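You operate a simulated robot arm through the tools that you are given. There is no shell and no other tool.

Carry out the task below with a simulated robot arm. There is one attempt and no reset: what you move stays moved.

JOB
Put things in order on the work table. At the end: the brown rocking blotter is on the red coaster; the grey oval pewter box stands where the brown rocking blotter stood; the orange round pot stands on top of the grey tin pan; the brown felt block stands where the grey oval pewter box stood; whatever was shut is shut again. Leave all else as you found it, and nothing knocked over.

Only the result counts: the job must be done as asked and must still hold three seconds after the hand-in. Knocking over, shifting, dropping, spilling or breaking anything else fails it.

ROBOT AND FRAMES
A 6-joint arm with a two-finger parallel gripper, fixed in place. Base frame: the origin is at the foot of the arm, x ahead of it, y to its left, z up; the work surface is at about z = 0. Readings come in mm, rad, newtons and seconds.
With the tool pointing down near the work surface it reaches from about 140 to 580 mm from the base axis. Its first joint turns from -1.152 to 1.152 rad. Payload 2.1 kg.
Tool frame: the origin (TCP) lies between the finger pads and is the grasp point; the fingertips stand 30 mm ahead of it; z points along the fingers, y is the line along which they close. The gripper opens to 94 mm. The fingers are 28 mm wide and 10 mm thick; the gripper's body (50 by 96 mm) begins 55 mm behind the TCP.
Orientation is told as [roll, pitch, yaw] about the base's x, y, z axes, in that order, counted from this pose: with the fingers straight down and closing along the base's y, the tool's x points along the base's -x, its y along +y and its z along -z.

CONTROLS
- The arm moves only by the tool jog_arm. Its argument "steps" is one flat list of numbers, 7 for each row, row after row: the closure, from 0 (fully open) to 1 (shut), then the shift along the tool's x, y, z in mm, then the turn, a rotation vector about the tool's x, y, z in degrees. In form: [grip, x, y, z, rx, ry, rz, grip, x, y, z, rx, ry, rz, ...]. A call has 1 to 20 rows; each row shifts and turns the commanded pose from where the row before left it, along the tool's axes as they then stand. Each row takes 0.2 s and may step no farther than 50 mm and 0.15 rad from the row before; otherwise, or with a gripper value out of range, the whole call is refused. Where a pose cannot be reached the arm comes as near as it can. A force on the tool above 40 N (or 10 N above the force at the start of the call, whichever is more), or a blocked arm, ends the call early, and 0.2 s more pass. Each finger travels about 72 mm/s and halts on what it meets, pressing with about 22 N; the grip force reading is that of the motor and also rises with nothing between the fingers. The clock runs only during rows and for 0.2 s after the last one: add rows that do not move to give the fingers time. The reply holds the time, the measured pose of the TCP, the force on the tool along the base axes, the opening and the grip force, in the units named above and with some noise, with the torque about the TCP (base axes, N m) and any sound that the robot's microphone picked up.
- Cameras (640 x 400 px; columns grow to the right, rows downward): "scene" is fixed at [65.7, -368.7, 484.2]; the picture's right is [0.73, -0.68, 0.00], its down [-0.40, -0.43, -0.81] and it looks along [0.55, 0.60, -0.58] (base axes); focal length 254 px, centre (320, 200). "wrist" rides on the gripper at [76, 14, -102] in the tool frame; the picture's right is [-0.18, 0.98, 0.00], its down [-0.75, -0.14, -0.64] and it looks along [-0.63, -0.12, 0.77] (tool axes); focal length 243 px, centre (320, 200). There is no depth. A picture from a camera that has moved, and an enlarged one, comes with that camera's place and axes in the base frame and with its lens. The place of the scene camera against the robot may be out by one fixed shift of up to 12 mm in any direction.
- get_image(camera): a new picture of that camera. It takes no simulated time.
- enlarge(camera, box): a new picture of the part [left, top, right, bottom] of that camera's present view, enlarged. It takes no simulated time.
- hand_in(): hands the job in; it is judged then, once.

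Places have to be worked out from the pictures, the camera data and where the tool is seen. Open the gripper and draw the arm clear of the work before you hand the job in, unless the task says otherwise.

The tools are called after ">>>" as a command line: name --argument value ..., lists and objects as JSON in quotes. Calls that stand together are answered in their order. jog_arm: Moves the arm, as the interface text tells. Its arguments: {"type":"object","properties":{"steps":{"type":"array","items":{"type":"number"}}},"required":["steps"]} The other tools are called the same way: get_image (camera) takes a picture; enlarge (camera, box) takes an enlarged picture of a part of a camera's view; hand_in () hands the job in.

At the start:

```text
time: 0.0
position: [301.4, -171.3, 293.6]
tcp_rot: [0.0, 0.001, 0.002]
wrist_force: [0.2, 0.1, 0.1]
moment: [-0.01, 0.05, -0.02]
finger_gap: 94.2
gripper_force: 0.2
```

scene: 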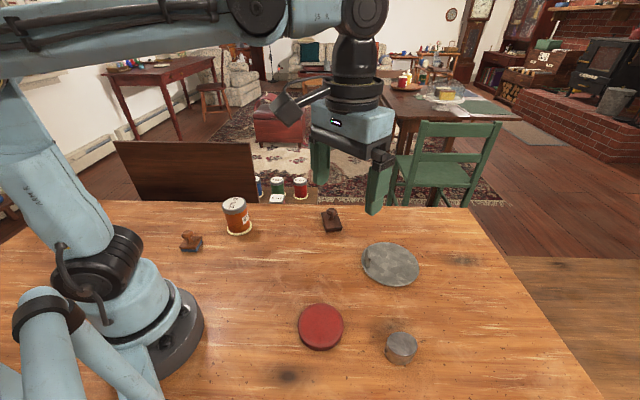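
wrist: 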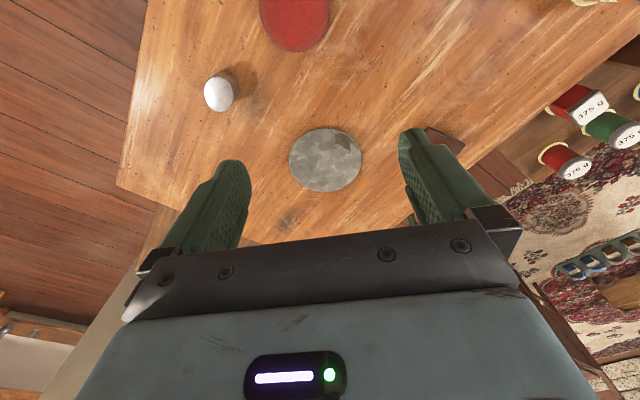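

I'll start by looking closely at the scene from both cameras to identify the objects.

>>> enlarge --camera "scene" --box '[100, 130, 260, 260]'

>>> enlarge --camera "scene" --box '[210, 160, 370, 260]'

>>> enlarge --camera "scene" --box '[280, 230, 460, 380]'

>>> enlarge --camera "wrist" --box '[180, 0, 400, 200]'

```text
3.08 times, centred on (180, 195) of scene
camera zoom: at [65.7, -368.7, 484.2], right [0.73, -0.68, 0.0], down [-0.4, -0.43, -0.81], along [0.55, 0.6, -0.58], focal length 780 px, centre (751, 215)
```

zoom: 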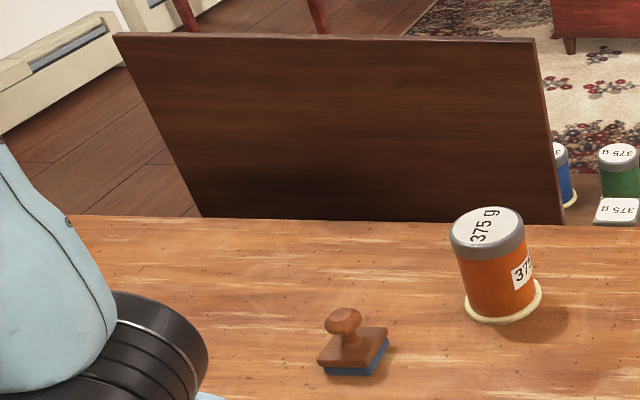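

```text
4.00 times, centred on (290, 210) of scene
camera zoom: at [65.7, -368.7, 484.2], right [0.73, -0.68, 0.0], down [-0.4, -0.43, -0.81], along [0.55, 0.6, -0.58], focal length 1014 px, centre (440, 160)
```

zoom: 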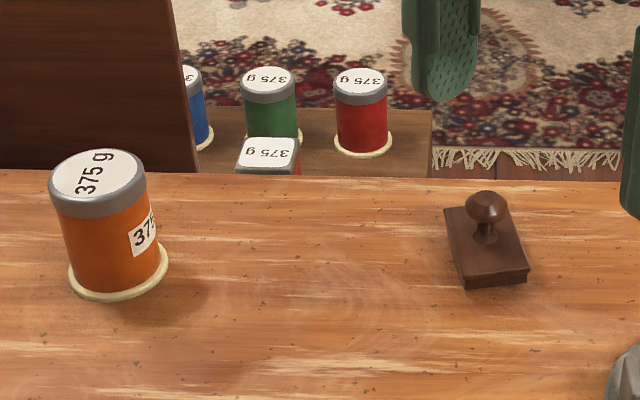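

```text
2.67 times, centred on (370, 305) of scene
camera zoom: at [65.7, -368.7, 484.2], right [0.73, -0.68, 0.0], down [-0.4, -0.43, -0.81], along [0.55, 0.6, -0.58], focal length 676 px, centre (187, -80)
```

zoom: 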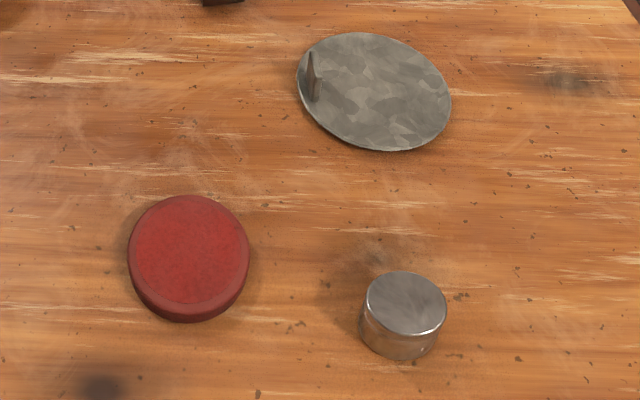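

```text
2.00 times, centred on (290, 100) of wrist
camera zoom: at [225.3, -156.9, 395.8], right [0.18, 0.98, 0.0], down [0.75, -0.14, 0.64], along [0.63, -0.12, -0.77], focal length 485 px, centre (380, 400)
```

zoom: 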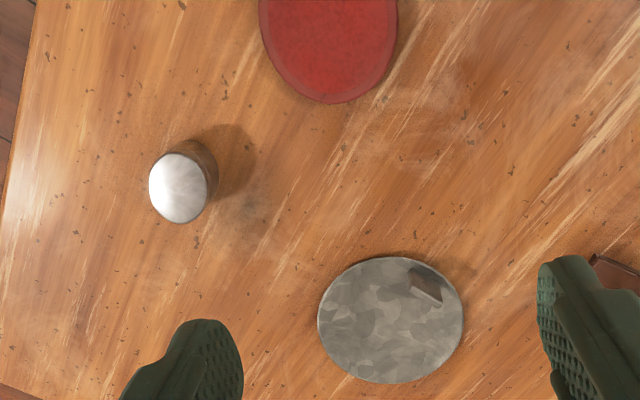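

The dark-brown knobbed thing is near (466, 17), the brown one with the blue underside near (133, 207), the orange pot near (253, 175). I need closer views to tell the blotter from the felt block, so I move the wrist camera toward the dark one first.

>>> jog_arm --steps '[0, 1.2, 44, 19, 0, 0, 0, 0, 1.2, 44, 19, 0, 0, 0, 0, 1.2, 44, 19, 0, 0, 0, 0, 1.2, 44, 19, 0, 0, 0, 0, 1.2, 44, 19, 0, 0, 0]'

>>> get_image --camera "wrist"

>>> get_image --camera "scene"

```text
time: 1.2
position: [291.8, 50.5, 200.1]
tcp_rot: [0.0, -0.001, -0.002]
wrist_force: [-0.1, -0.3, 0.5]
moment: [0.0, 0.0, -0.01]
finger_gap: 94.0
gripper_force: 0.0
```

```text
taken
camera wrist: at [216.3, 64.9, 301.2], right [0.18, 0.98, 0.0], down [0.75, -0.14, 0.64], along [0.63, -0.12, -0.77], focal length 243 px, centre (320, 200)
```

wrist: 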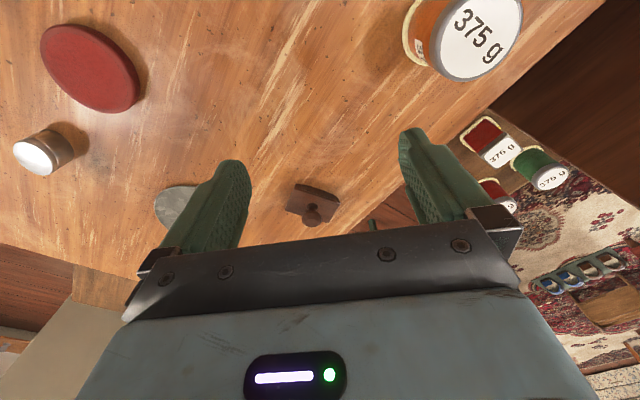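

```text
taken
```

scene: 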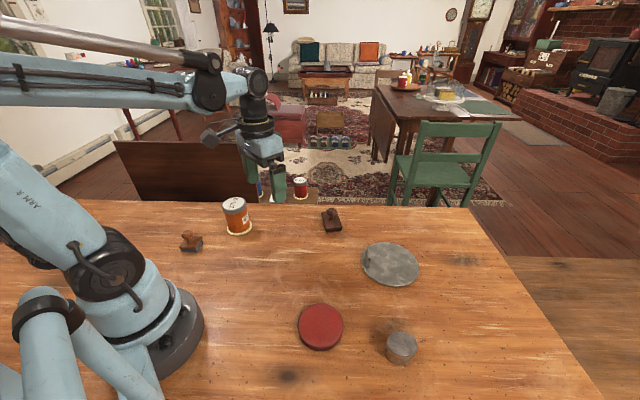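

The dark item is in view at (312, 203) of the wrist picture; I enlarge it, and also the pot and the coaster area.

>>> enlarge --camera "wrist" --box '[260, 160, 360, 235]'

>>> enlarge --camera "scene" --box '[300, 195, 364, 243]'

>>> enlarge --camera "scene" --box '[160, 215, 224, 263]'

>>> enlarge --camera "scene" --box '[350, 230, 430, 290]'

>>> enlarge --camera "wrist" --box '[0, 0, 240, 240]'

```text
5.33 times, centred on (310, 198) of wrist
camera zoom: at [216.3, 64.9, 301.2], right [0.18, 0.98, 0.0], down [0.75, -0.14, 0.64], along [0.63, -0.12, -0.77], focal length 1294 px, centre (373, 213)
```

zoom: 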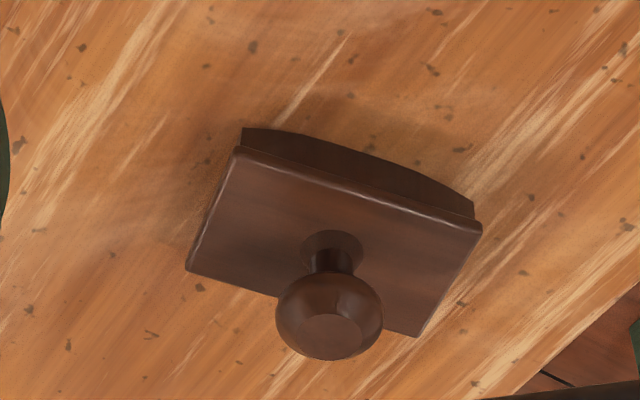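

```text
8.33 times, centred on (332, 219) of scene
camera zoom: at [65.7, -368.7, 484.2], right [0.73, -0.68, 0.0], down [-0.4, -0.43, -0.81], along [0.55, 0.6, -0.58], focal length 2113 px, centre (220, 42)
```

zoom: 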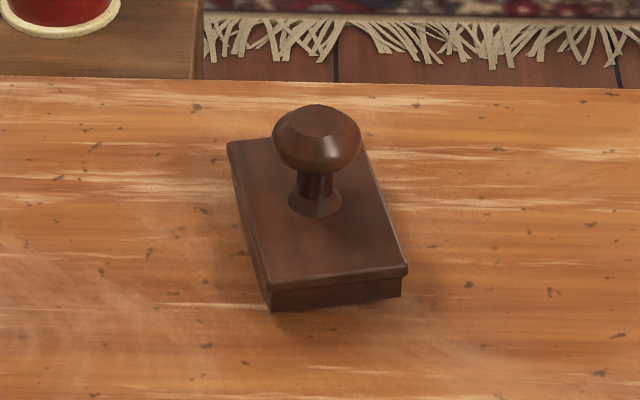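

```text
8.33 times, centred on (192, 239) of scene
camera zoom: at [65.7, -368.7, 484.2], right [0.73, -0.68, 0.0], down [-0.4, -0.43, -0.81], along [0.55, 0.6, -0.58], focal length 2113 px, centre (1387, -125)
```

zoom: 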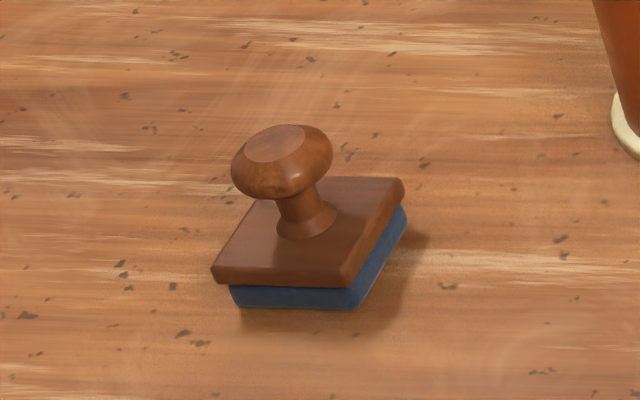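

```text
6.67 times, centred on (390, 260) of scene
camera zoom: at [65.7, -368.7, 484.2], right [0.73, -0.68, 0.0], down [-0.4, -0.43, -0.81], along [0.55, 0.6, -0.58], focal length 1690 px, centre (-147, -200)
```

zoom: 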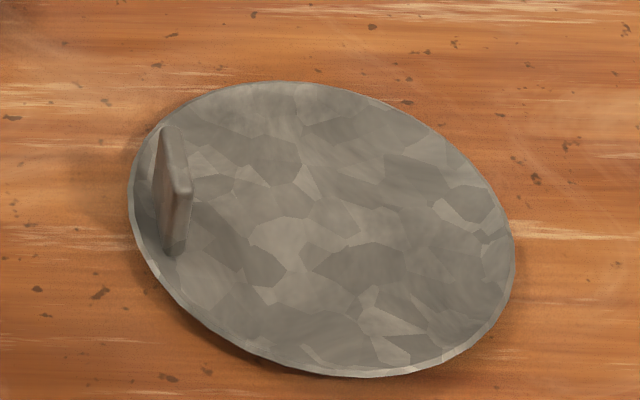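

```text
1.67 times, centred on (120, 120) of wrist
camera zoom: at [216.3, 64.9, 301.2], right [0.18, 0.98, 0.0], down [0.75, -0.14, 0.64], along [0.63, -0.12, -0.77], focal length 404 px, centre (653, 333)
```

zoom: 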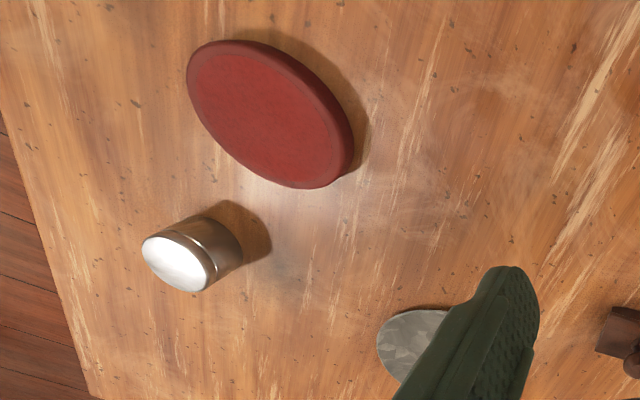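

The dark one has a curved underside, so it is the rocking blotter, and the one with blue felt is the felt block. Next I take a close look at the pan near (467, -181), which has an upright tab on its rim.

>>> jog_arm --steps '[0, -6, -42, 5, 0, 0, 0, 0, -6, -42, 5, 0, 0, 0, 0, -6, -42, 5, 0, 0, 0, 0, -6, -42, 5, 0, 0, 0, 0, -6, -30, 5, 0, 0, 0]'

>>> get_image --camera "wrist"

>>> enlarge --camera "wrist" --box '[250, 120, 400, 235]'

```text
time: 2.4
position: [325.6, -149.3, 174.5]
tcp_rot: [-0.001, 0.002, 0.0]
wrist_force: [-0.5, 0.1, -0.4]
moment: [-0.01, 0.04, 0.02]
finger_gap: 94.1
gripper_force: 0.0
```

```text
taken
camera wrist: at [249.4, -136.3, 275.7], right [0.18, 0.98, 0.0], down [0.75, -0.14, 0.64], along [0.63, -0.12, -0.77], focal length 243 px, centre (320, 200)
```

wrist: 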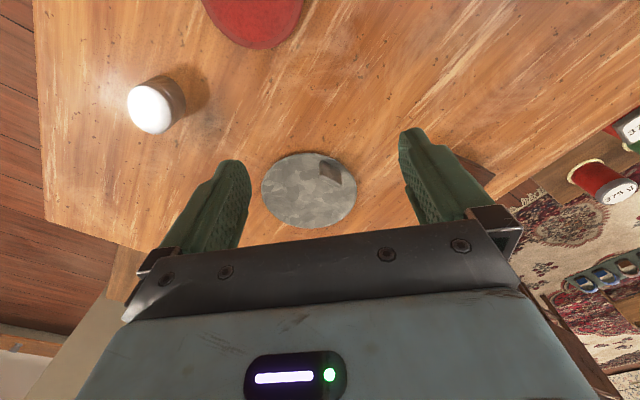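

```text
3.48 times, centred on (325, 178) of wrist
camera zoom: at [249.4, -136.3, 275.7], right [0.18, 0.98, 0.0], down [0.75, -0.14, 0.64], along [0.63, -0.12, -0.77], focal length 844 px, centre (303, 278)
```

zoom: 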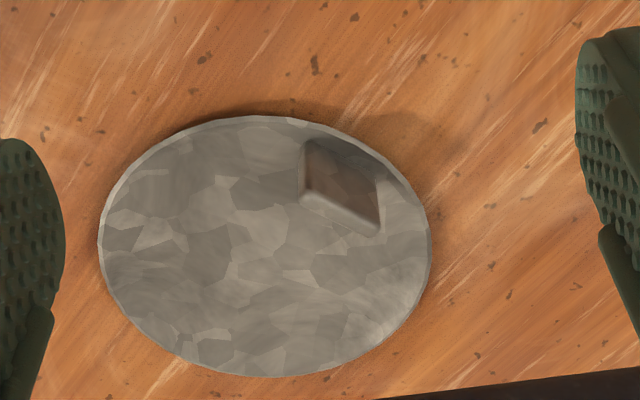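

The pan is a flat disc about 130 mm across centred near (450, -190) with an upright tab near its rim at about (418, -154). Now I zoom on the pewter box and the coaster from here.

>>> enlarge --camera "wrist" --box '[100, 60, 230, 150]'

>>> enlarge --camera "scene" --box '[370, 315, 434, 375]'

>>> enlarge --camera "scene" --box '[280, 290, 364, 360]'

>>> enlarge --camera "scene" --box '[210, 185, 270, 245]'

```text
4.44 times, centred on (165, 105) of wrist
camera zoom: at [249.4, -136.3, 275.7], right [0.18, 0.98, 0.0], down [0.75, -0.14, 0.64], along [0.63, -0.12, -0.77], focal length 1078 px, centre (1009, 622)
```

zoom: 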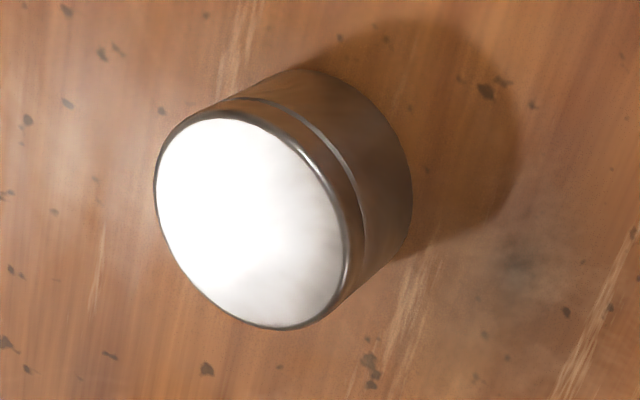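

```text
6.67 times, centred on (402, 345) of scene
camera zoom: at [65.7, -368.7, 484.2], right [0.73, -0.68, 0.0], down [-0.4, -0.43, -0.81], along [0.55, 0.6, -0.58], focal length 1690 px, centre (-227, -767)
```

zoom: 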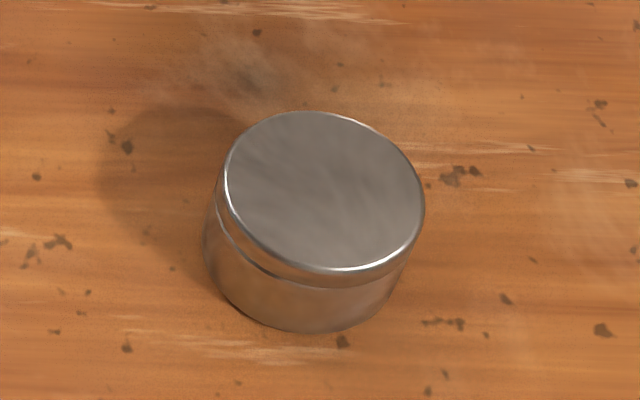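

```text
5.71 times, centred on (322, 325) of scene
camera zoom: at [65.7, -368.7, 484.2], right [0.73, -0.68, 0.0], down [-0.4, -0.43, -0.81], along [0.55, 0.6, -0.58], focal length 1449 px, centre (309, -514)
```

zoom: 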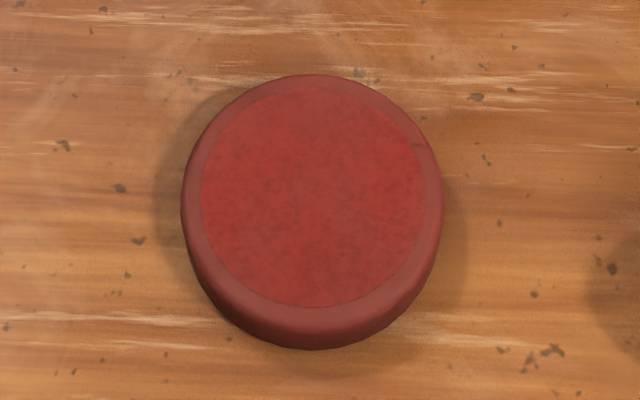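

```text
6.67 times, centred on (240, 215) of scene
camera zoom: at [65.7, -368.7, 484.2], right [0.73, -0.68, 0.0], down [-0.4, -0.43, -0.81], along [0.55, 0.6, -0.58], focal length 1690 px, centre (853, 100)
```

zoom: 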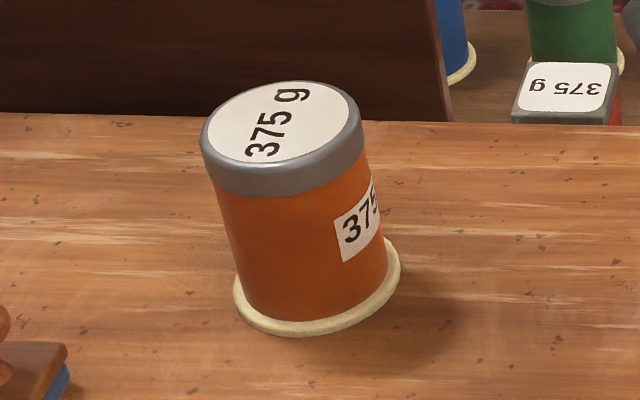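

The box has a lid, so it is the shut thing; I'll want to carry it with lid and body together. The rocking blotter's plate comes out at about (457, 7), 73 x 49 mm, its short axis at about 148° from base x, so I move above it and turn the tool +57.7° in yaw.

>>> jog_arm --steps '[0, -26.3, 31.3, 0, 0, 0, 0, 0, -26.3, 31.3, 0, 0, 0, 0, 0, -26.3, 31.3, 0, 0, 0, 0, 0, -26.3, 31.3, 0, 0, 0, 0, 0, -26.3, 31.3, 0, 0, 0, 0, 0, 0, 0, 0, 0, 0, -7.2, 0, 0, 0, 0, 0, 0, -7.2, 0, 0, 0, 0, 0, 0, -7.2, 0, 0, 0, 0, 0, 0, -7.2, 0, 0, 0, 0, 0, 0, -7.2, 0, 0, 0, 0, 0, 0, -7.2, 0, 0, 0, 0, 0, 0, -7.2, 0, 0, 0, 0, 0, 0, -7.3, 0, 0, 0, 0, 0, 0, 0]'

>>> get_image --camera "wrist"

>>> get_image --camera "scene"

```text
time: 5.4
position: [454.4, 7.6, 173.7]
tcp_rot: [0.0, 0.002, 1.011]
wrist_force: [0.2, -0.4, -0.5]
moment: [0.05, -0.01, 0.01]
finger_gap: 94.2
gripper_force: 0.0
```

```text
taken
camera wrist: at [403.5, -49.1, 276.2], right [-0.73, 0.68, 0.0], down [0.52, 0.56, 0.64], along [0.44, 0.47, -0.77], focal length 243 px, centre (320, 200)
```

wrist: 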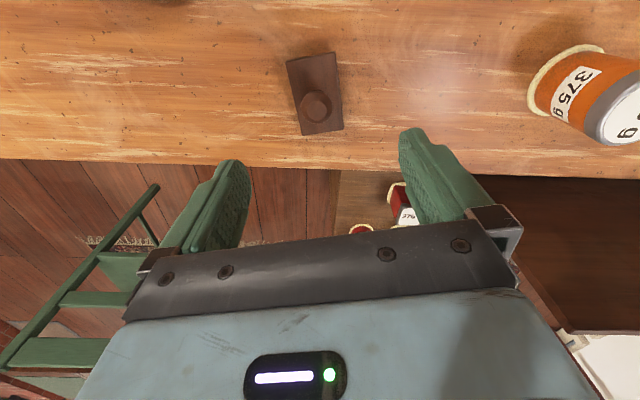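

```text
taken
```

scene: 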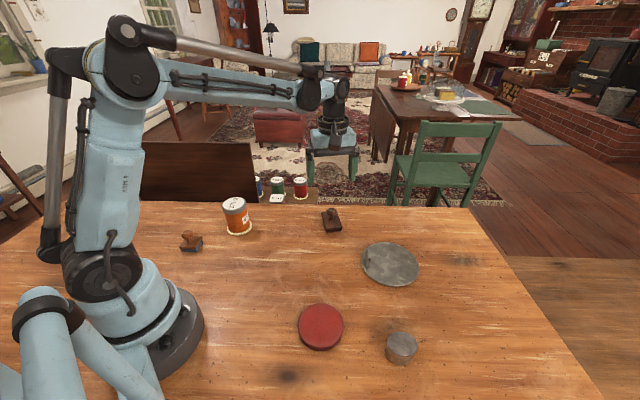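

Yaw turned as intended. I enlarge the blotter in this view to refine its position and height.

>>> enlarge --camera "wrist" --box '[270, 40, 366, 142]'

```text
3.92 times, centred on (318, 91) of wrist
camera zoom: at [403.5, -49.1, 276.2], right [-0.73, 0.68, 0.0], down [0.52, 0.56, 0.64], along [0.44, 0.47, -0.77], focal length 951 px, centre (328, 628)
```

zoom: 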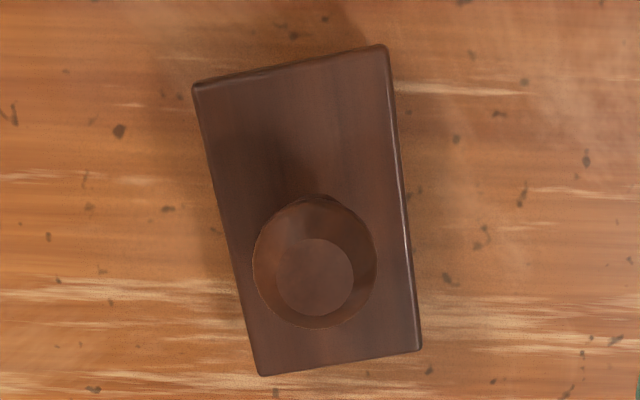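

The blotter's plate centre refines to about (459.5, 7) with its long axis at 57–58°, matching the tool yaw. I shift slightly and descend over it.

>>> jog_arm --steps '[0, -2.2, -4.6, 40, 0, 0, 0, 0, 0, 0, 45, 0, 0, 0, 0, 0, 0, 30, 0, 0, 0, 0, 0, 0, 15, 0, 0, 0, 0, 0, 0, 0, 0, 0, 0]'

>>> get_image --camera "wrist"

>>> enlarge --camera "scene" --box '[290, 150, 380, 245]'

```text
time: 6.6
position: [460.3, 6.0, 44.1]
tcp_rot: [-0.002, 0.001, 1.007]
wrist_force: [-0.1, -0.2, -0.3]
moment: [-0.01, 0.02, -0.01]
finger_gap: 94.0
gripper_force: 0.2
```

```text
taken
camera wrist: at [408.0, -50.3, 146.1], right [-0.73, 0.68, 0.0], down [0.52, 0.56, 0.64], along [0.44, 0.47, -0.77], focal length 243 px, centre (320, 200)
```

wrist: 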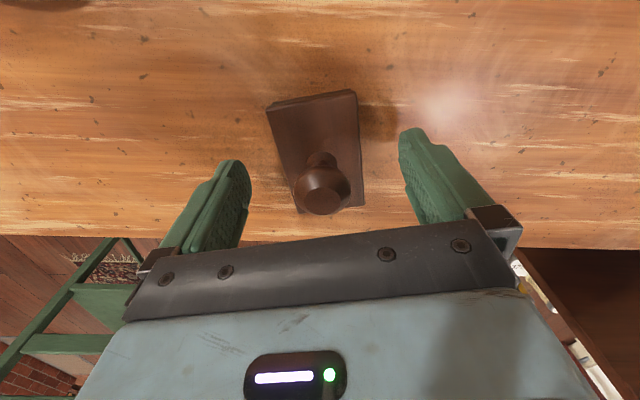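

```text
4.21 times, centred on (335, 198) of scene
camera zoom: at [65.7, -368.7, 484.2], right [0.73, -0.68, 0.0], down [-0.4, -0.43, -0.81], along [0.55, 0.6, -0.58], focal length 1068 px, centre (257, 210)
```

zoom: 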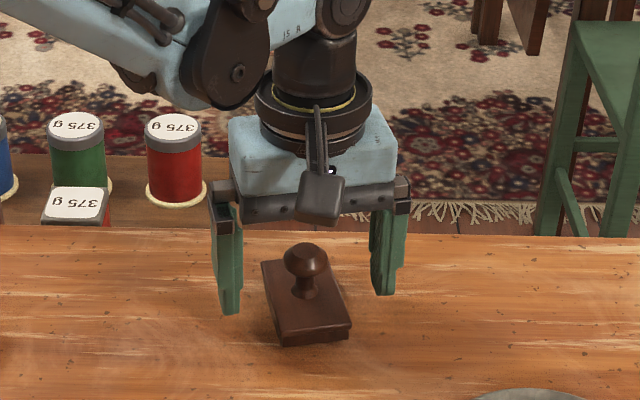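

The blotter sits centred between the fingers. I go down 9 mm more and close on the plate's long sides.

>>> jog_arm --steps '[0, 0, 0, 9, 0, 0, 0, 0, 0, 0, 0, 0, 0, 0, 1, 0, 0, 0, 0, 0, 0, 1, 0, 0, 0, 0, 0, 0, 1, 0, 0, 0, 0, 0, 0, 1, 0, 0, 0, 0, 0, 0, 1, 0, 0, 0, 0, 0, 0]'

>>> get_image --camera "wrist"

>>> enlarge --camera "scene" --box '[290, 150, 380, 245]'

```text
time: 8.2
position: [460.5, 6.8, 34.9]
tcp_rot: [-0.001, -0.001, 1.008]
wrist_force: [0.6, -0.2, -0.1]
moment: [-0.03, -0.03, -0.01]
finger_gap: 47.4
gripper_force: 21.9
```

```text
taken
camera wrist: at [408.0, -50.0, 137.0], right [-0.73, 0.68, 0.0], down [0.52, 0.56, 0.64], along [0.44, 0.47, -0.77], focal length 243 px, centre (320, 200)
```

wrist: 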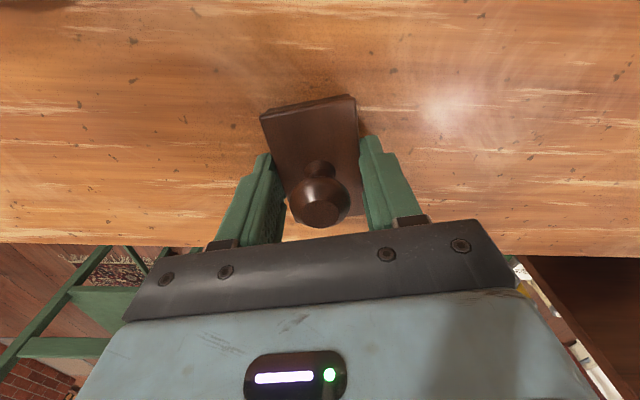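

```text
4.21 times, centred on (335, 198) of scene
camera zoom: at [65.7, -368.7, 484.2], right [0.73, -0.68, 0.0], down [-0.4, -0.43, -0.81], along [0.55, 0.6, -0.58], focal length 1068 px, centre (257, 210)
```

zoom: 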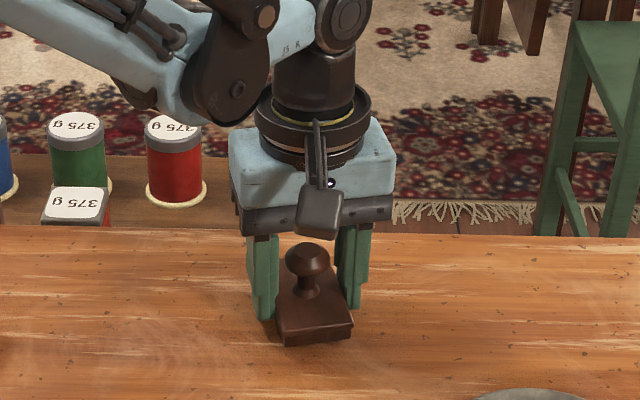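

Gripped at 47 mm gap. I zoom on the wrist view to learn where the plate's centre lies relative to the TCP before lifting.

>>> enlarge --camera "wrist" --box '[240, 80, 390, 240]'

```text
2.50 times, centred on (315, 160) of wrist
camera zoom: at [408.0, -50.0, 137.0], right [-0.73, 0.68, 0.0], down [0.52, 0.56, 0.64], along [0.44, 0.47, -0.77], focal length 606 px, centre (332, 300)
```

zoom: 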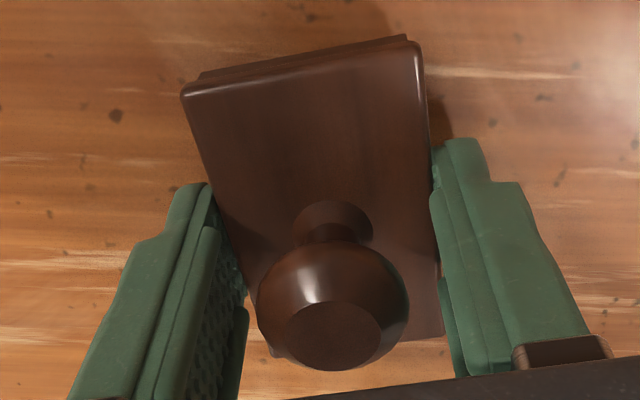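

The plate centre coincides with the TCP, so the blotter stood at (460.5, 7). I lift it straight up and check it is held level.

>>> jog_arm --steps '[1, 0, 0, -15, 0, 0, 0, 1, 0, 0, -40, 0, 0, 0, 1, 0, 0, -45, 0, 0, 0, 1, 0, 0, -15, 0, 0, 0, 1, 0, 0, 0, 0, 0, 0]'

>>> get_image --camera "wrist"

>>> enlarge --camera "scene" --box '[290, 110, 400, 225]'

```text
time: 9.4
position: [461.7, 8.0, 151.9]
tcp_rot: [0.001, 0.0, 1.007]
wrist_force: [0.3, -0.2, -1.4]
moment: [0.01, 0.01, 0.02]
finger_gap: 47.2
gripper_force: 22.2
```

```text
taken
camera wrist: at [408.6, -49.8, 252.8], right [-0.73, 0.68, 0.0], down [0.52, 0.56, 0.64], along [0.44, 0.47, -0.77], focal length 243 px, centre (320, 200)
```

wrist: 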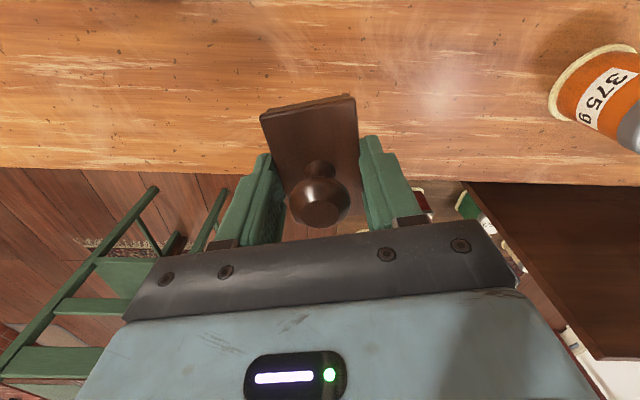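

```text
3.48 times, centred on (345, 168) of scene
camera zoom: at [65.7, -368.7, 484.2], right [0.73, -0.68, 0.0], down [-0.4, -0.43, -0.81], along [0.55, 0.6, -0.58], focal length 882 px, centre (233, 313)
```

zoom: 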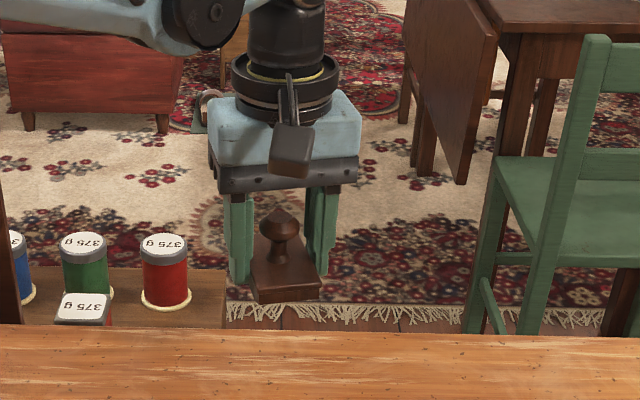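

It is held firmly and level. I carry it at z≈150 to above the coaster near (231, -187).

>>> jog_arm --steps '[1, 40.9, 12.9, 0, 0, 0, 0, 1, 40.9, 12.9, 0, 0, 0, 0, 1, 40.9, 12.9, 0, 0, 0, 0, 1, 40.9, 12.9, 0, 0, 0, 0, 1, 40.9, 12.9, 0, 0, 0, 0, 1, 40.9, 12.9, 0, 0, 0, 0, 1, 40.9, 12.9, 0, 0, 0, 0, 1, 0, 0, 0, 0, 0, 0]'

>>> get_image --camera "wrist"

>>> get_image --camera "scene"

```text
time: 11.2
position: [233.4, -186.3, 151.2]
tcp_rot: [-0.001, -0.001, 1.009]
wrist_force: [-0.2, 0.8, -2.0]
moment: [-0.01, -0.02, 0.03]
finger_gap: 47.3
gripper_force: 21.8
```

```text
taken
camera wrist: at [180.8, -244.7, 253.3], right [-0.73, 0.68, 0.0], down [0.52, 0.56, 0.64], along [0.44, 0.47, -0.77], focal length 243 px, centre (320, 200)
```

wrist: 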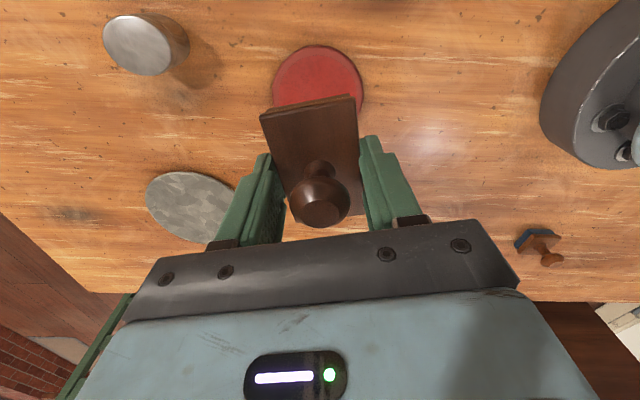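

```text
taken
```

scene: 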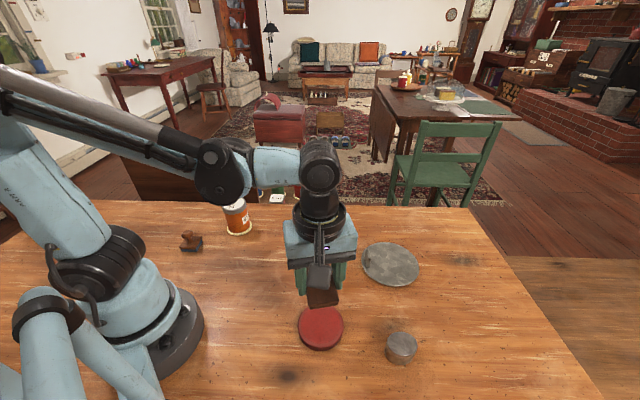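

The coaster shows behind the blotter; I enlarge to locate it, and the pewter box.

>>> enlarge --camera "wrist" --box '[250, 30, 390, 130]'

>>> enlarge --camera "wrist" --box '[90, 0, 220, 100]'

>>> enlarge --camera "wrist" --box '[130, 150, 250, 250]'

```text
4.00 times, centred on (320, 80) of wrist
camera zoom: at [180.8, -244.7, 253.3], right [-0.73, 0.68, 0.0], down [0.52, 0.56, 0.64], along [0.44, 0.47, -0.77], focal length 970 px, centre (320, 680)
```

zoom: 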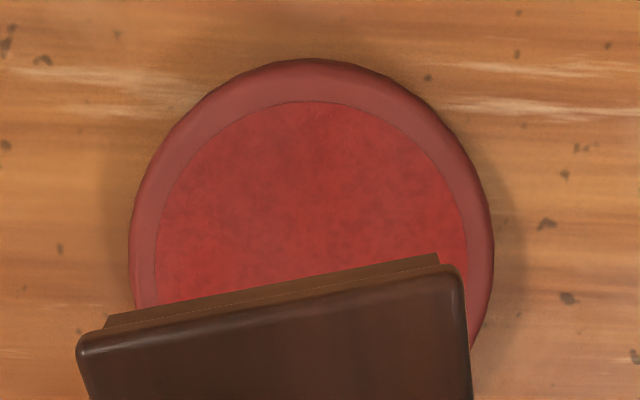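

```text
4.00 times, centred on (155, 50) of wrist
camera zoom: at [180.8, -244.7, 253.3], right [-0.73, 0.68, 0.0], down [0.52, 0.56, 0.64], along [0.44, 0.47, -0.77], focal length 970 px, centre (980, 800)
```

zoom: 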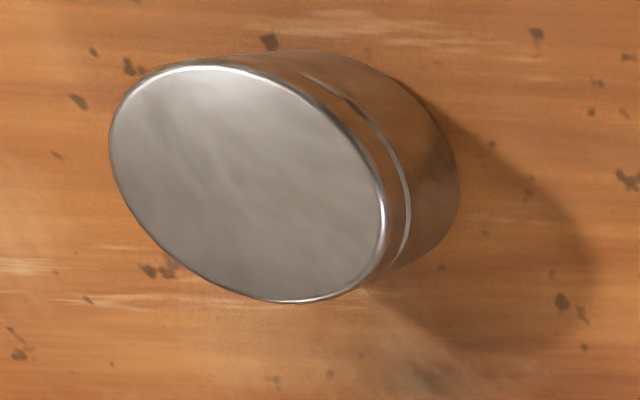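

```text
4.00 times, centred on (190, 200) of wrist
camera zoom: at [180.8, -244.7, 253.3], right [-0.73, 0.68, 0.0], down [0.52, 0.56, 0.64], along [0.44, 0.47, -0.77], focal length 970 px, centre (840, 200)
```

zoom: 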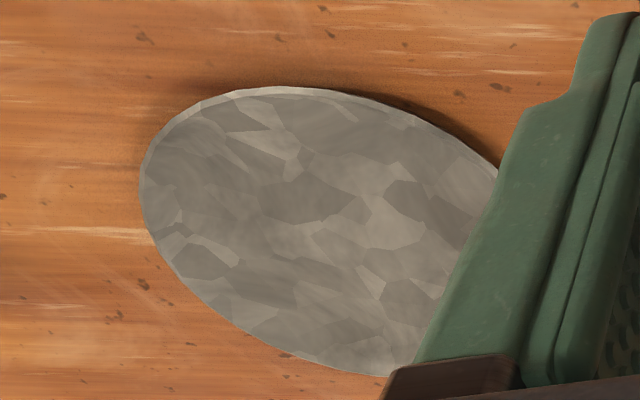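

The coaster's centre comes out at about (234, -191.5), 87 mm across. I shift a few mm and lower to just above it.

>>> jog_arm --steps '[1, 2.5, -2.5, 40, 0, 0, 0, 1, 0, 0, 40, 0, 0, 0, 1, 0, 0, 10, 0, 0, 0, 1, 0, 0, 0, 0, 0, 0]'

>>> enlarge --camera "scene" --box '[270, 250, 370, 360]'

>>> get_image --camera "wrist"

```text
time: 12.2
position: [233.2, -192.9, 60.1]
tcp_rot: [0.0, 0.0, 1.007]
wrist_force: [0.2, 0.2, -0.2]
moment: [0.01, -0.01, 0.02]
finger_gap: 47.5
gripper_force: 22.4
```

```text
3.64 times, centred on (320, 305) of scene
camera zoom: at [65.7, -368.7, 484.2], right [0.73, -0.68, 0.0], down [-0.4, -0.43, -0.81], along [0.55, 0.6, -0.58], focal length 922 px, centre (320, -182)
```

zoom: 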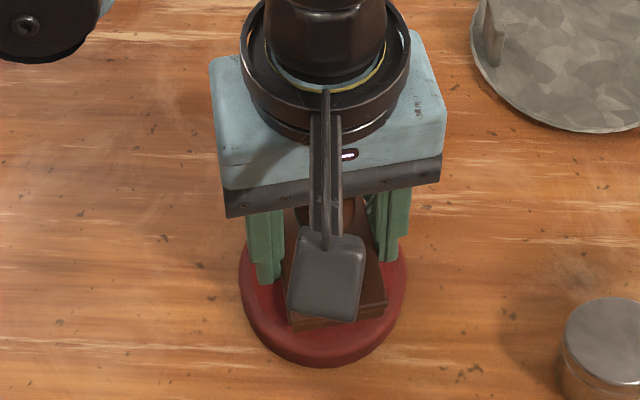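

```text
taken
camera wrist: at [180.9, -248.8, 161.1], right [-0.73, 0.68, 0.0], down [0.52, 0.56, 0.64], along [0.44, 0.47, -0.77], focal length 243 px, centre (320, 200)
```

wrist: 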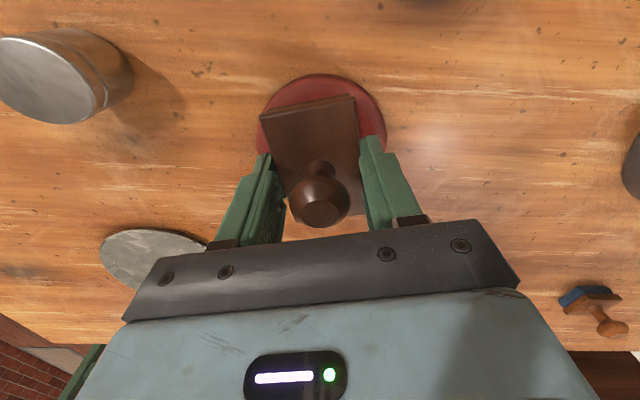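

Blotter is centred over the coaster. I lower gently in small steps, watching the force.

>>> jog_arm --steps '[1, 0, 0, 6, 0, 0, 0, 1, 0, 0, 3, 0, 0, 0, 1, 0, 0, 0, 0, 0, 0]'

>>> enlarge --camera "scene" --box '[285, 280, 355, 360]'

>>> enlarge --camera "wrist" --box '[240, 60, 400, 180]'

```text
time: 13.0
position: [233.7, -192.7, 50.2]
tcp_rot: [-0.001, -0.001, 1.005]
wrist_force: [-2.2, -0.7, 18.7]
moment: [-0.03, 0.06, 0.01]
finger_gap: 47.5
gripper_force: 22.0
```

```text
5.00 times, centred on (320, 320) of scene
camera zoom: at [65.7, -368.7, 484.3], right [0.73, -0.68, 0.0], down [-0.4, -0.43, -0.81], along [0.55, 0.6, -0.58], focal length 1268 px, centre (320, -400)
```

zoom: 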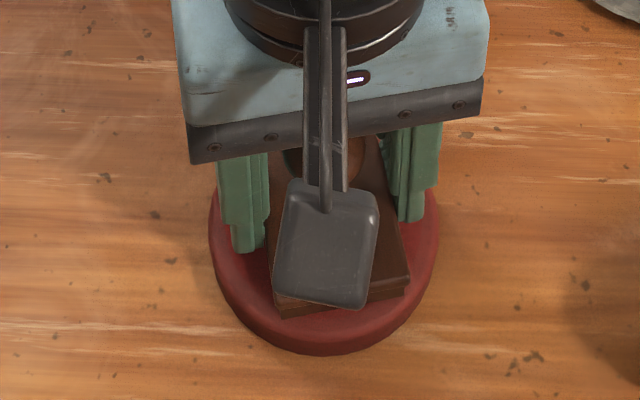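

```text
3.33 times, centred on (320, 120) of wrist
camera zoom: at [180.7, -248.0, 152.4], right [-0.73, 0.68, 0.0], down [0.52, 0.56, 0.64], along [0.44, 0.47, -0.77], focal length 809 px, centre (320, 467)
```

zoom: 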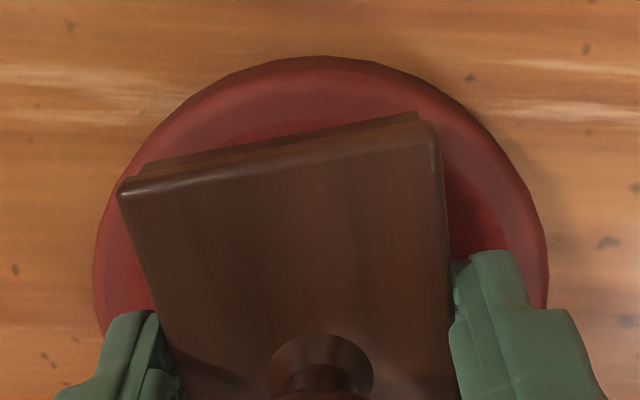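

Contact is made (about 19 N). I ease up 1 mm to unload, then open.

>>> jog_arm --steps '[1, 0, 0, -1, 0, 0, 0, 1, 0, 0, 0, 0, 0, 0]'

```text
time: 13.6
position: [232.6, -191.5, 51.9]
tcp_rot: [-0.001, 0.0, 1.008]
wrist_force: [0.0, -0.5, -2.1]
moment: [-0.03, 0.0, -0.03]
finger_gap: 47.3
gripper_force: 21.8
```

The force is back to about the carried weight, so the base just about touches. I lower 0.6 mm and open.

>>> jog_arm --steps '[1, 0, 0, 0.6, 0, 0, 0, 0.8, 0, 0, 0, 0, 0, 0, 0.4, 0, 0, 0, 0, 0, 0, 0, 0, 0, 0, 0, 0, 0, 0, 0, 0, 0, 0, 0, 0, 0, 0, 0, 0, 0, 0, 0]'

>>> get_image --camera "wrist"

>>> enlarge --camera "scene" --box '[285, 280, 355, 360]'

```text
time: 15.0
position: [233.7, -190.1, 52.0]
tcp_rot: [0.0, -0.002, 1.007]
wrist_force: [0.3, -0.8, 0.3]
moment: [0.01, -0.01, -0.03]
finger_gap: 94.1
gripper_force: 0.1
```

```text
taken
camera wrist: at [180.3, -247.2, 153.3], right [-0.73, 0.68, 0.0], down [0.52, 0.56, 0.64], along [0.44, 0.47, -0.77], focal length 243 px, centre (320, 200)
```

wrist: 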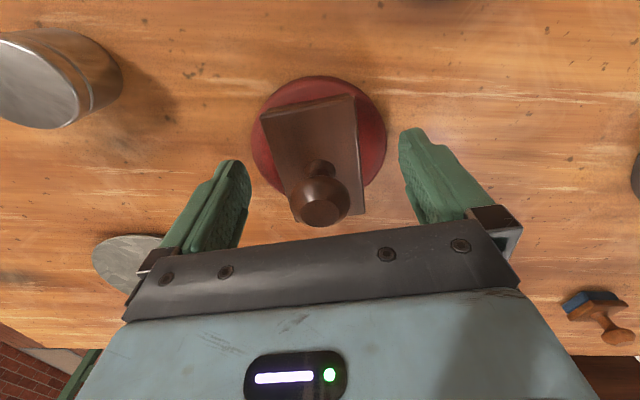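

```text
5.00 times, centred on (320, 320) of scene
camera zoom: at [65.7, -368.7, 484.2], right [0.73, -0.68, 0.0], down [-0.4, -0.43, -0.81], along [0.55, 0.6, -0.58], focal length 1268 px, centre (320, -400)
```

zoom: 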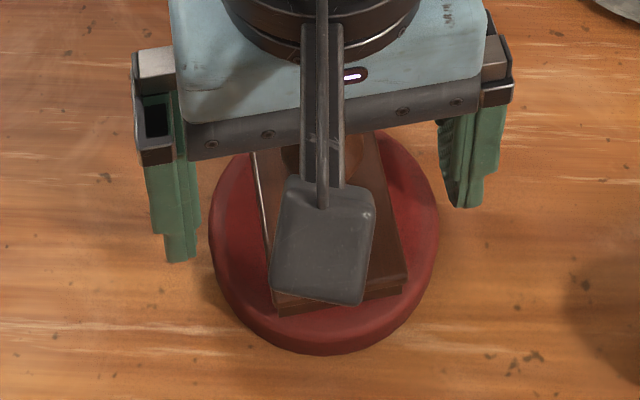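

The blotter rests on the coaster. I rise to z≈152 and turn the yaw to -42° to match the short axis of the oval box, which I place near (304.6, -319), about 51 x 39 mm and 32 mm tall.

>>> jog_arm --steps '[0, 0, 0, -30, 0, 0, 0, 0, 0, 0, -40, 0, 0, 0, 0, 0, 0, -30, 0, 0, 0, 0, 0, 0, 0, 0, 0, 8.31, 0, 0, 0, 0, 0, 0, 8.31, 0, 0, 0, 0, 0, 0, 8.31, 0, 0, 0, 0, 0, 0, 8.31, 0, 0, 0, 0, 0, 0, 8.31, 0, 0, 0, 0, 0, 0, 8.31, 0, 0, 0, 0, 0, 0, 8.31, 0, 0, 0, 0, 0, 0, 8.31, 0, 0, 0, 0, 0, 0, 8.31, 0, 0, 0, 0, 0, 0, 8.31, 0, 0, 0, 0, 0, 0, 8.31, 0, 0, 0, 0, 0, 0, 8.31, 0, 0, 0, 0, 0, 0, 0]'

>>> get_image --camera "wrist"

>>> get_image --camera "scene"

```text
time: 18.4
position: [233.7, -190.8, 152.0]
tcp_rot: [0.0, 0.001, -0.734]
wrist_force: [0.4, 0.1, -0.1]
moment: [0.0, 0.03, 0.02]
finger_gap: 94.0
gripper_force: 0.0
```

```text
taken
camera wrist: at [186.7, -129.0, 253.7], right [0.8, 0.61, 0.0], down [0.46, -0.61, 0.64], along [0.39, -0.51, -0.77], focal length 243 px, centre (320, 200)
```

wrist: 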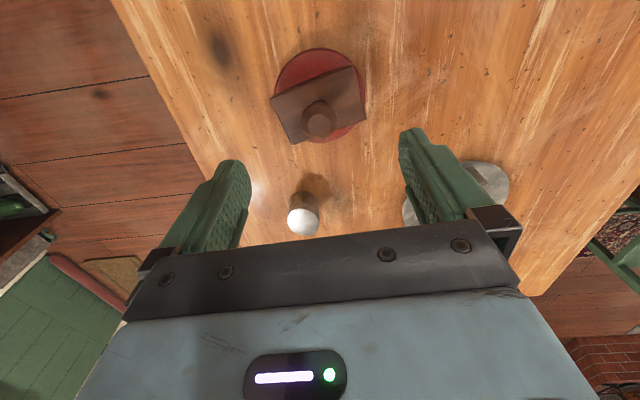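

```text
taken
```

scene: 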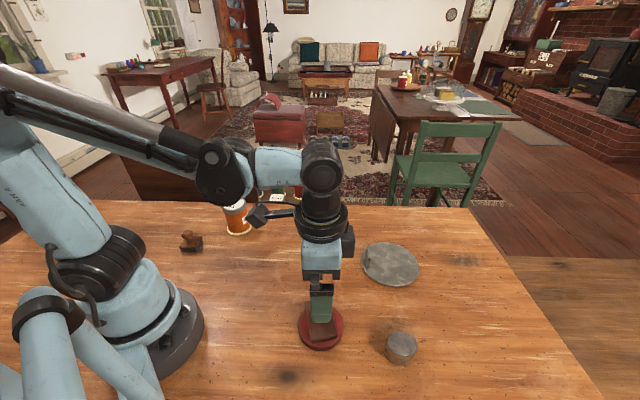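

The blotter sits on the coaster. I check it in zoom and move the open gripper over the box.

>>> enlarge --camera "wrist" --box '[250, 30, 390, 160]'

>>> jog_arm --steps '[0, -46, -15.7, 0, 0, 0, 0, 0, -46, -15.7, 0, 0, 0, 0, 0, -46, -15.7, 0, 0, 0, 0, 0, 0, 0, 0, 0, 0, 0]'

>>> get_image --camera "wrist"

```text
3.08 times, centred on (320, 95) of wrist
camera zoom: at [186.7, -129.0, 253.7], right [0.8, 0.61, 0.0], down [0.46, -0.61, 0.64], along [0.39, -0.51, -0.77], focal length 746 px, centre (320, 523)
```

zoom: 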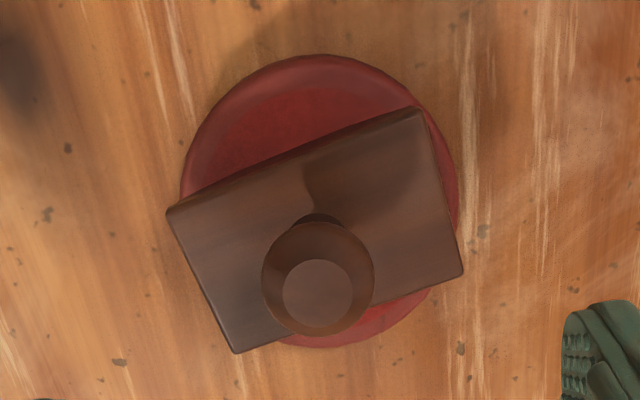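

```text
time: 19.4
position: [306.1, -320.3, 152.2]
tcp_rot: [0.0, 0.0, -0.732]
wrist_force: [0.5, -0.1, 0.3]
moment: [-0.02, 0.0, 0.01]
finger_gap: 94.2
gripper_force: 0.0
```

```text
taken
camera wrist: at [258.2, -258.4, 255.1], right [0.79, 0.61, 0.0], down [0.47, -0.61, 0.64], along [0.39, -0.51, -0.77], focal length 243 px, centre (320, 200)
```

wrist: 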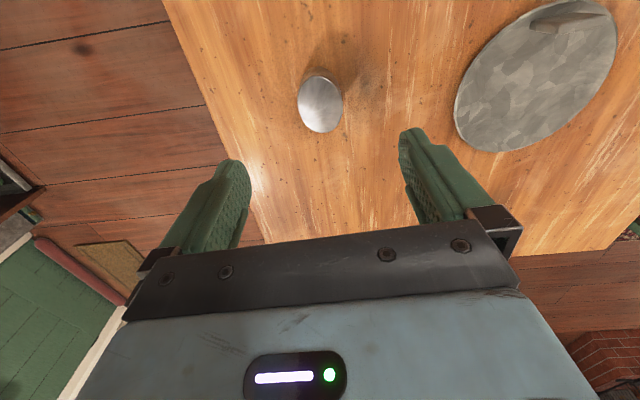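

The gripper is over the box; I enlarge to fine-align in position and angle.

>>> enlarge --camera "wrist" --box '[270, 40, 380, 150]'

>>> enlarge --camera "wrist" --box '[440, 0, 640, 160]'

```text
3.64 times, centred on (325, 95) of wrist
camera zoom: at [258.2, -258.4, 255.1], right [0.79, 0.61, 0.0], down [0.47, -0.61, 0.64], along [0.39, -0.51, -0.77], focal length 882 px, centre (302, 582)
```

zoom: 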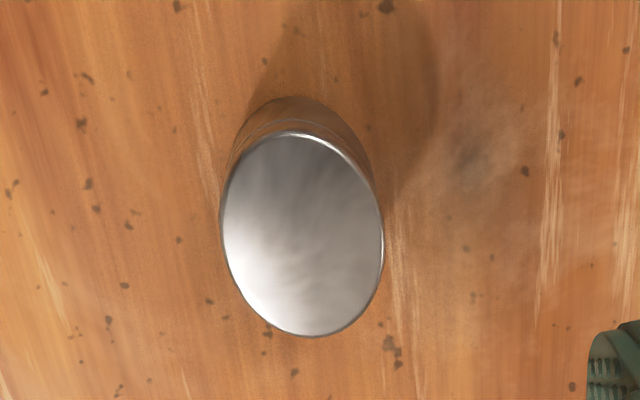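

```text
2.50 times, centred on (540, 80) of wrist
camera zoom: at [258.2, -258.4, 255.1], right [0.79, 0.61, 0.0], down [0.47, -0.61, 0.64], along [0.39, -0.51, -0.77], focal length 606 px, centre (-230, 500)
```

zoom: 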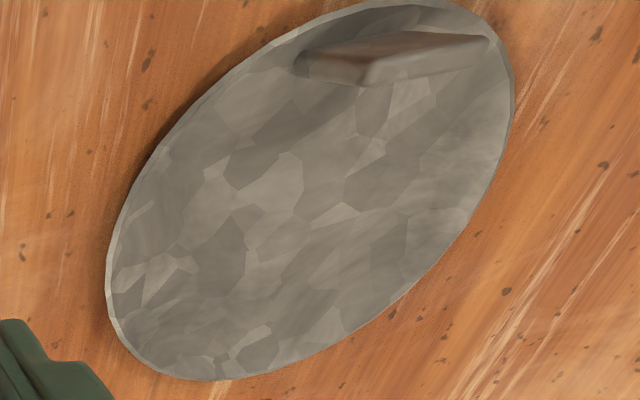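

Box is about 3.8 mm toward tool +x and its axis about 2.5° off. I correct and descend around it.

>>> jog_arm --steps '[0, 3.8, 0.2, 40, 0, 0, 2.5, 0, 0, 0, 40, 0, 0, 0, 0, 0, 0, 25, 0, 0, 0, 0, 0, 0, 10, 0, 0, 0, 0, 0, 0, 0, 0, 0, 0]'

>>> get_image --camera "wrist"

>>> enlarge --camera "scene" --box '[360, 280, 450, 380]'

```text
time: 20.6
position: [302.8, -316.1, 35.5]
tcp_rot: [-0.001, 0.0, -0.777]
wrist_force: [-0.1, -0.4, -0.2]
moment: [0.01, 0.01, 0.02]
finger_gap: 94.0
gripper_force: 0.0
```

```text
taken
camera wrist: at [259.2, -252.4, 136.6], right [0.82, 0.57, 0.0], down [0.44, -0.63, 0.64], along [0.37, -0.53, -0.77], focal length 243 px, centre (320, 200)
```

wrist: 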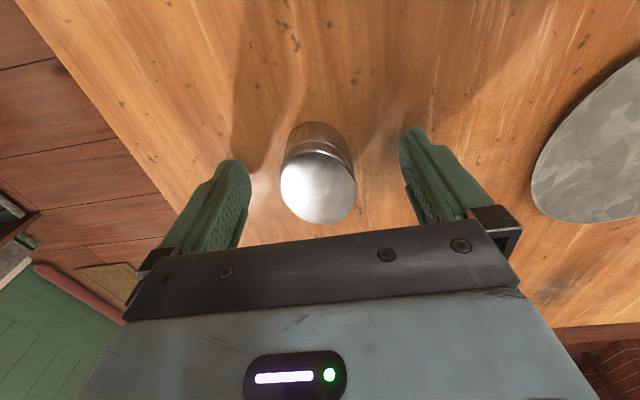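

```text
4.00 times, centred on (405, 330) of scene
camera zoom: at [65.7, -368.7, 484.2], right [0.73, -0.68, 0.0], down [-0.4, -0.43, -0.81], along [0.55, 0.6, -0.58], focal length 1014 px, centre (-20, -320)
```

zoom: 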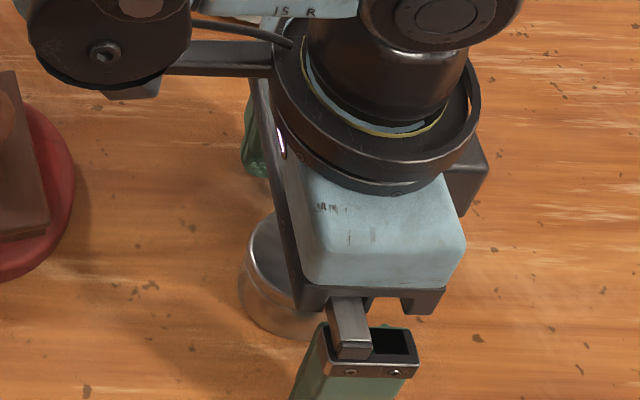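

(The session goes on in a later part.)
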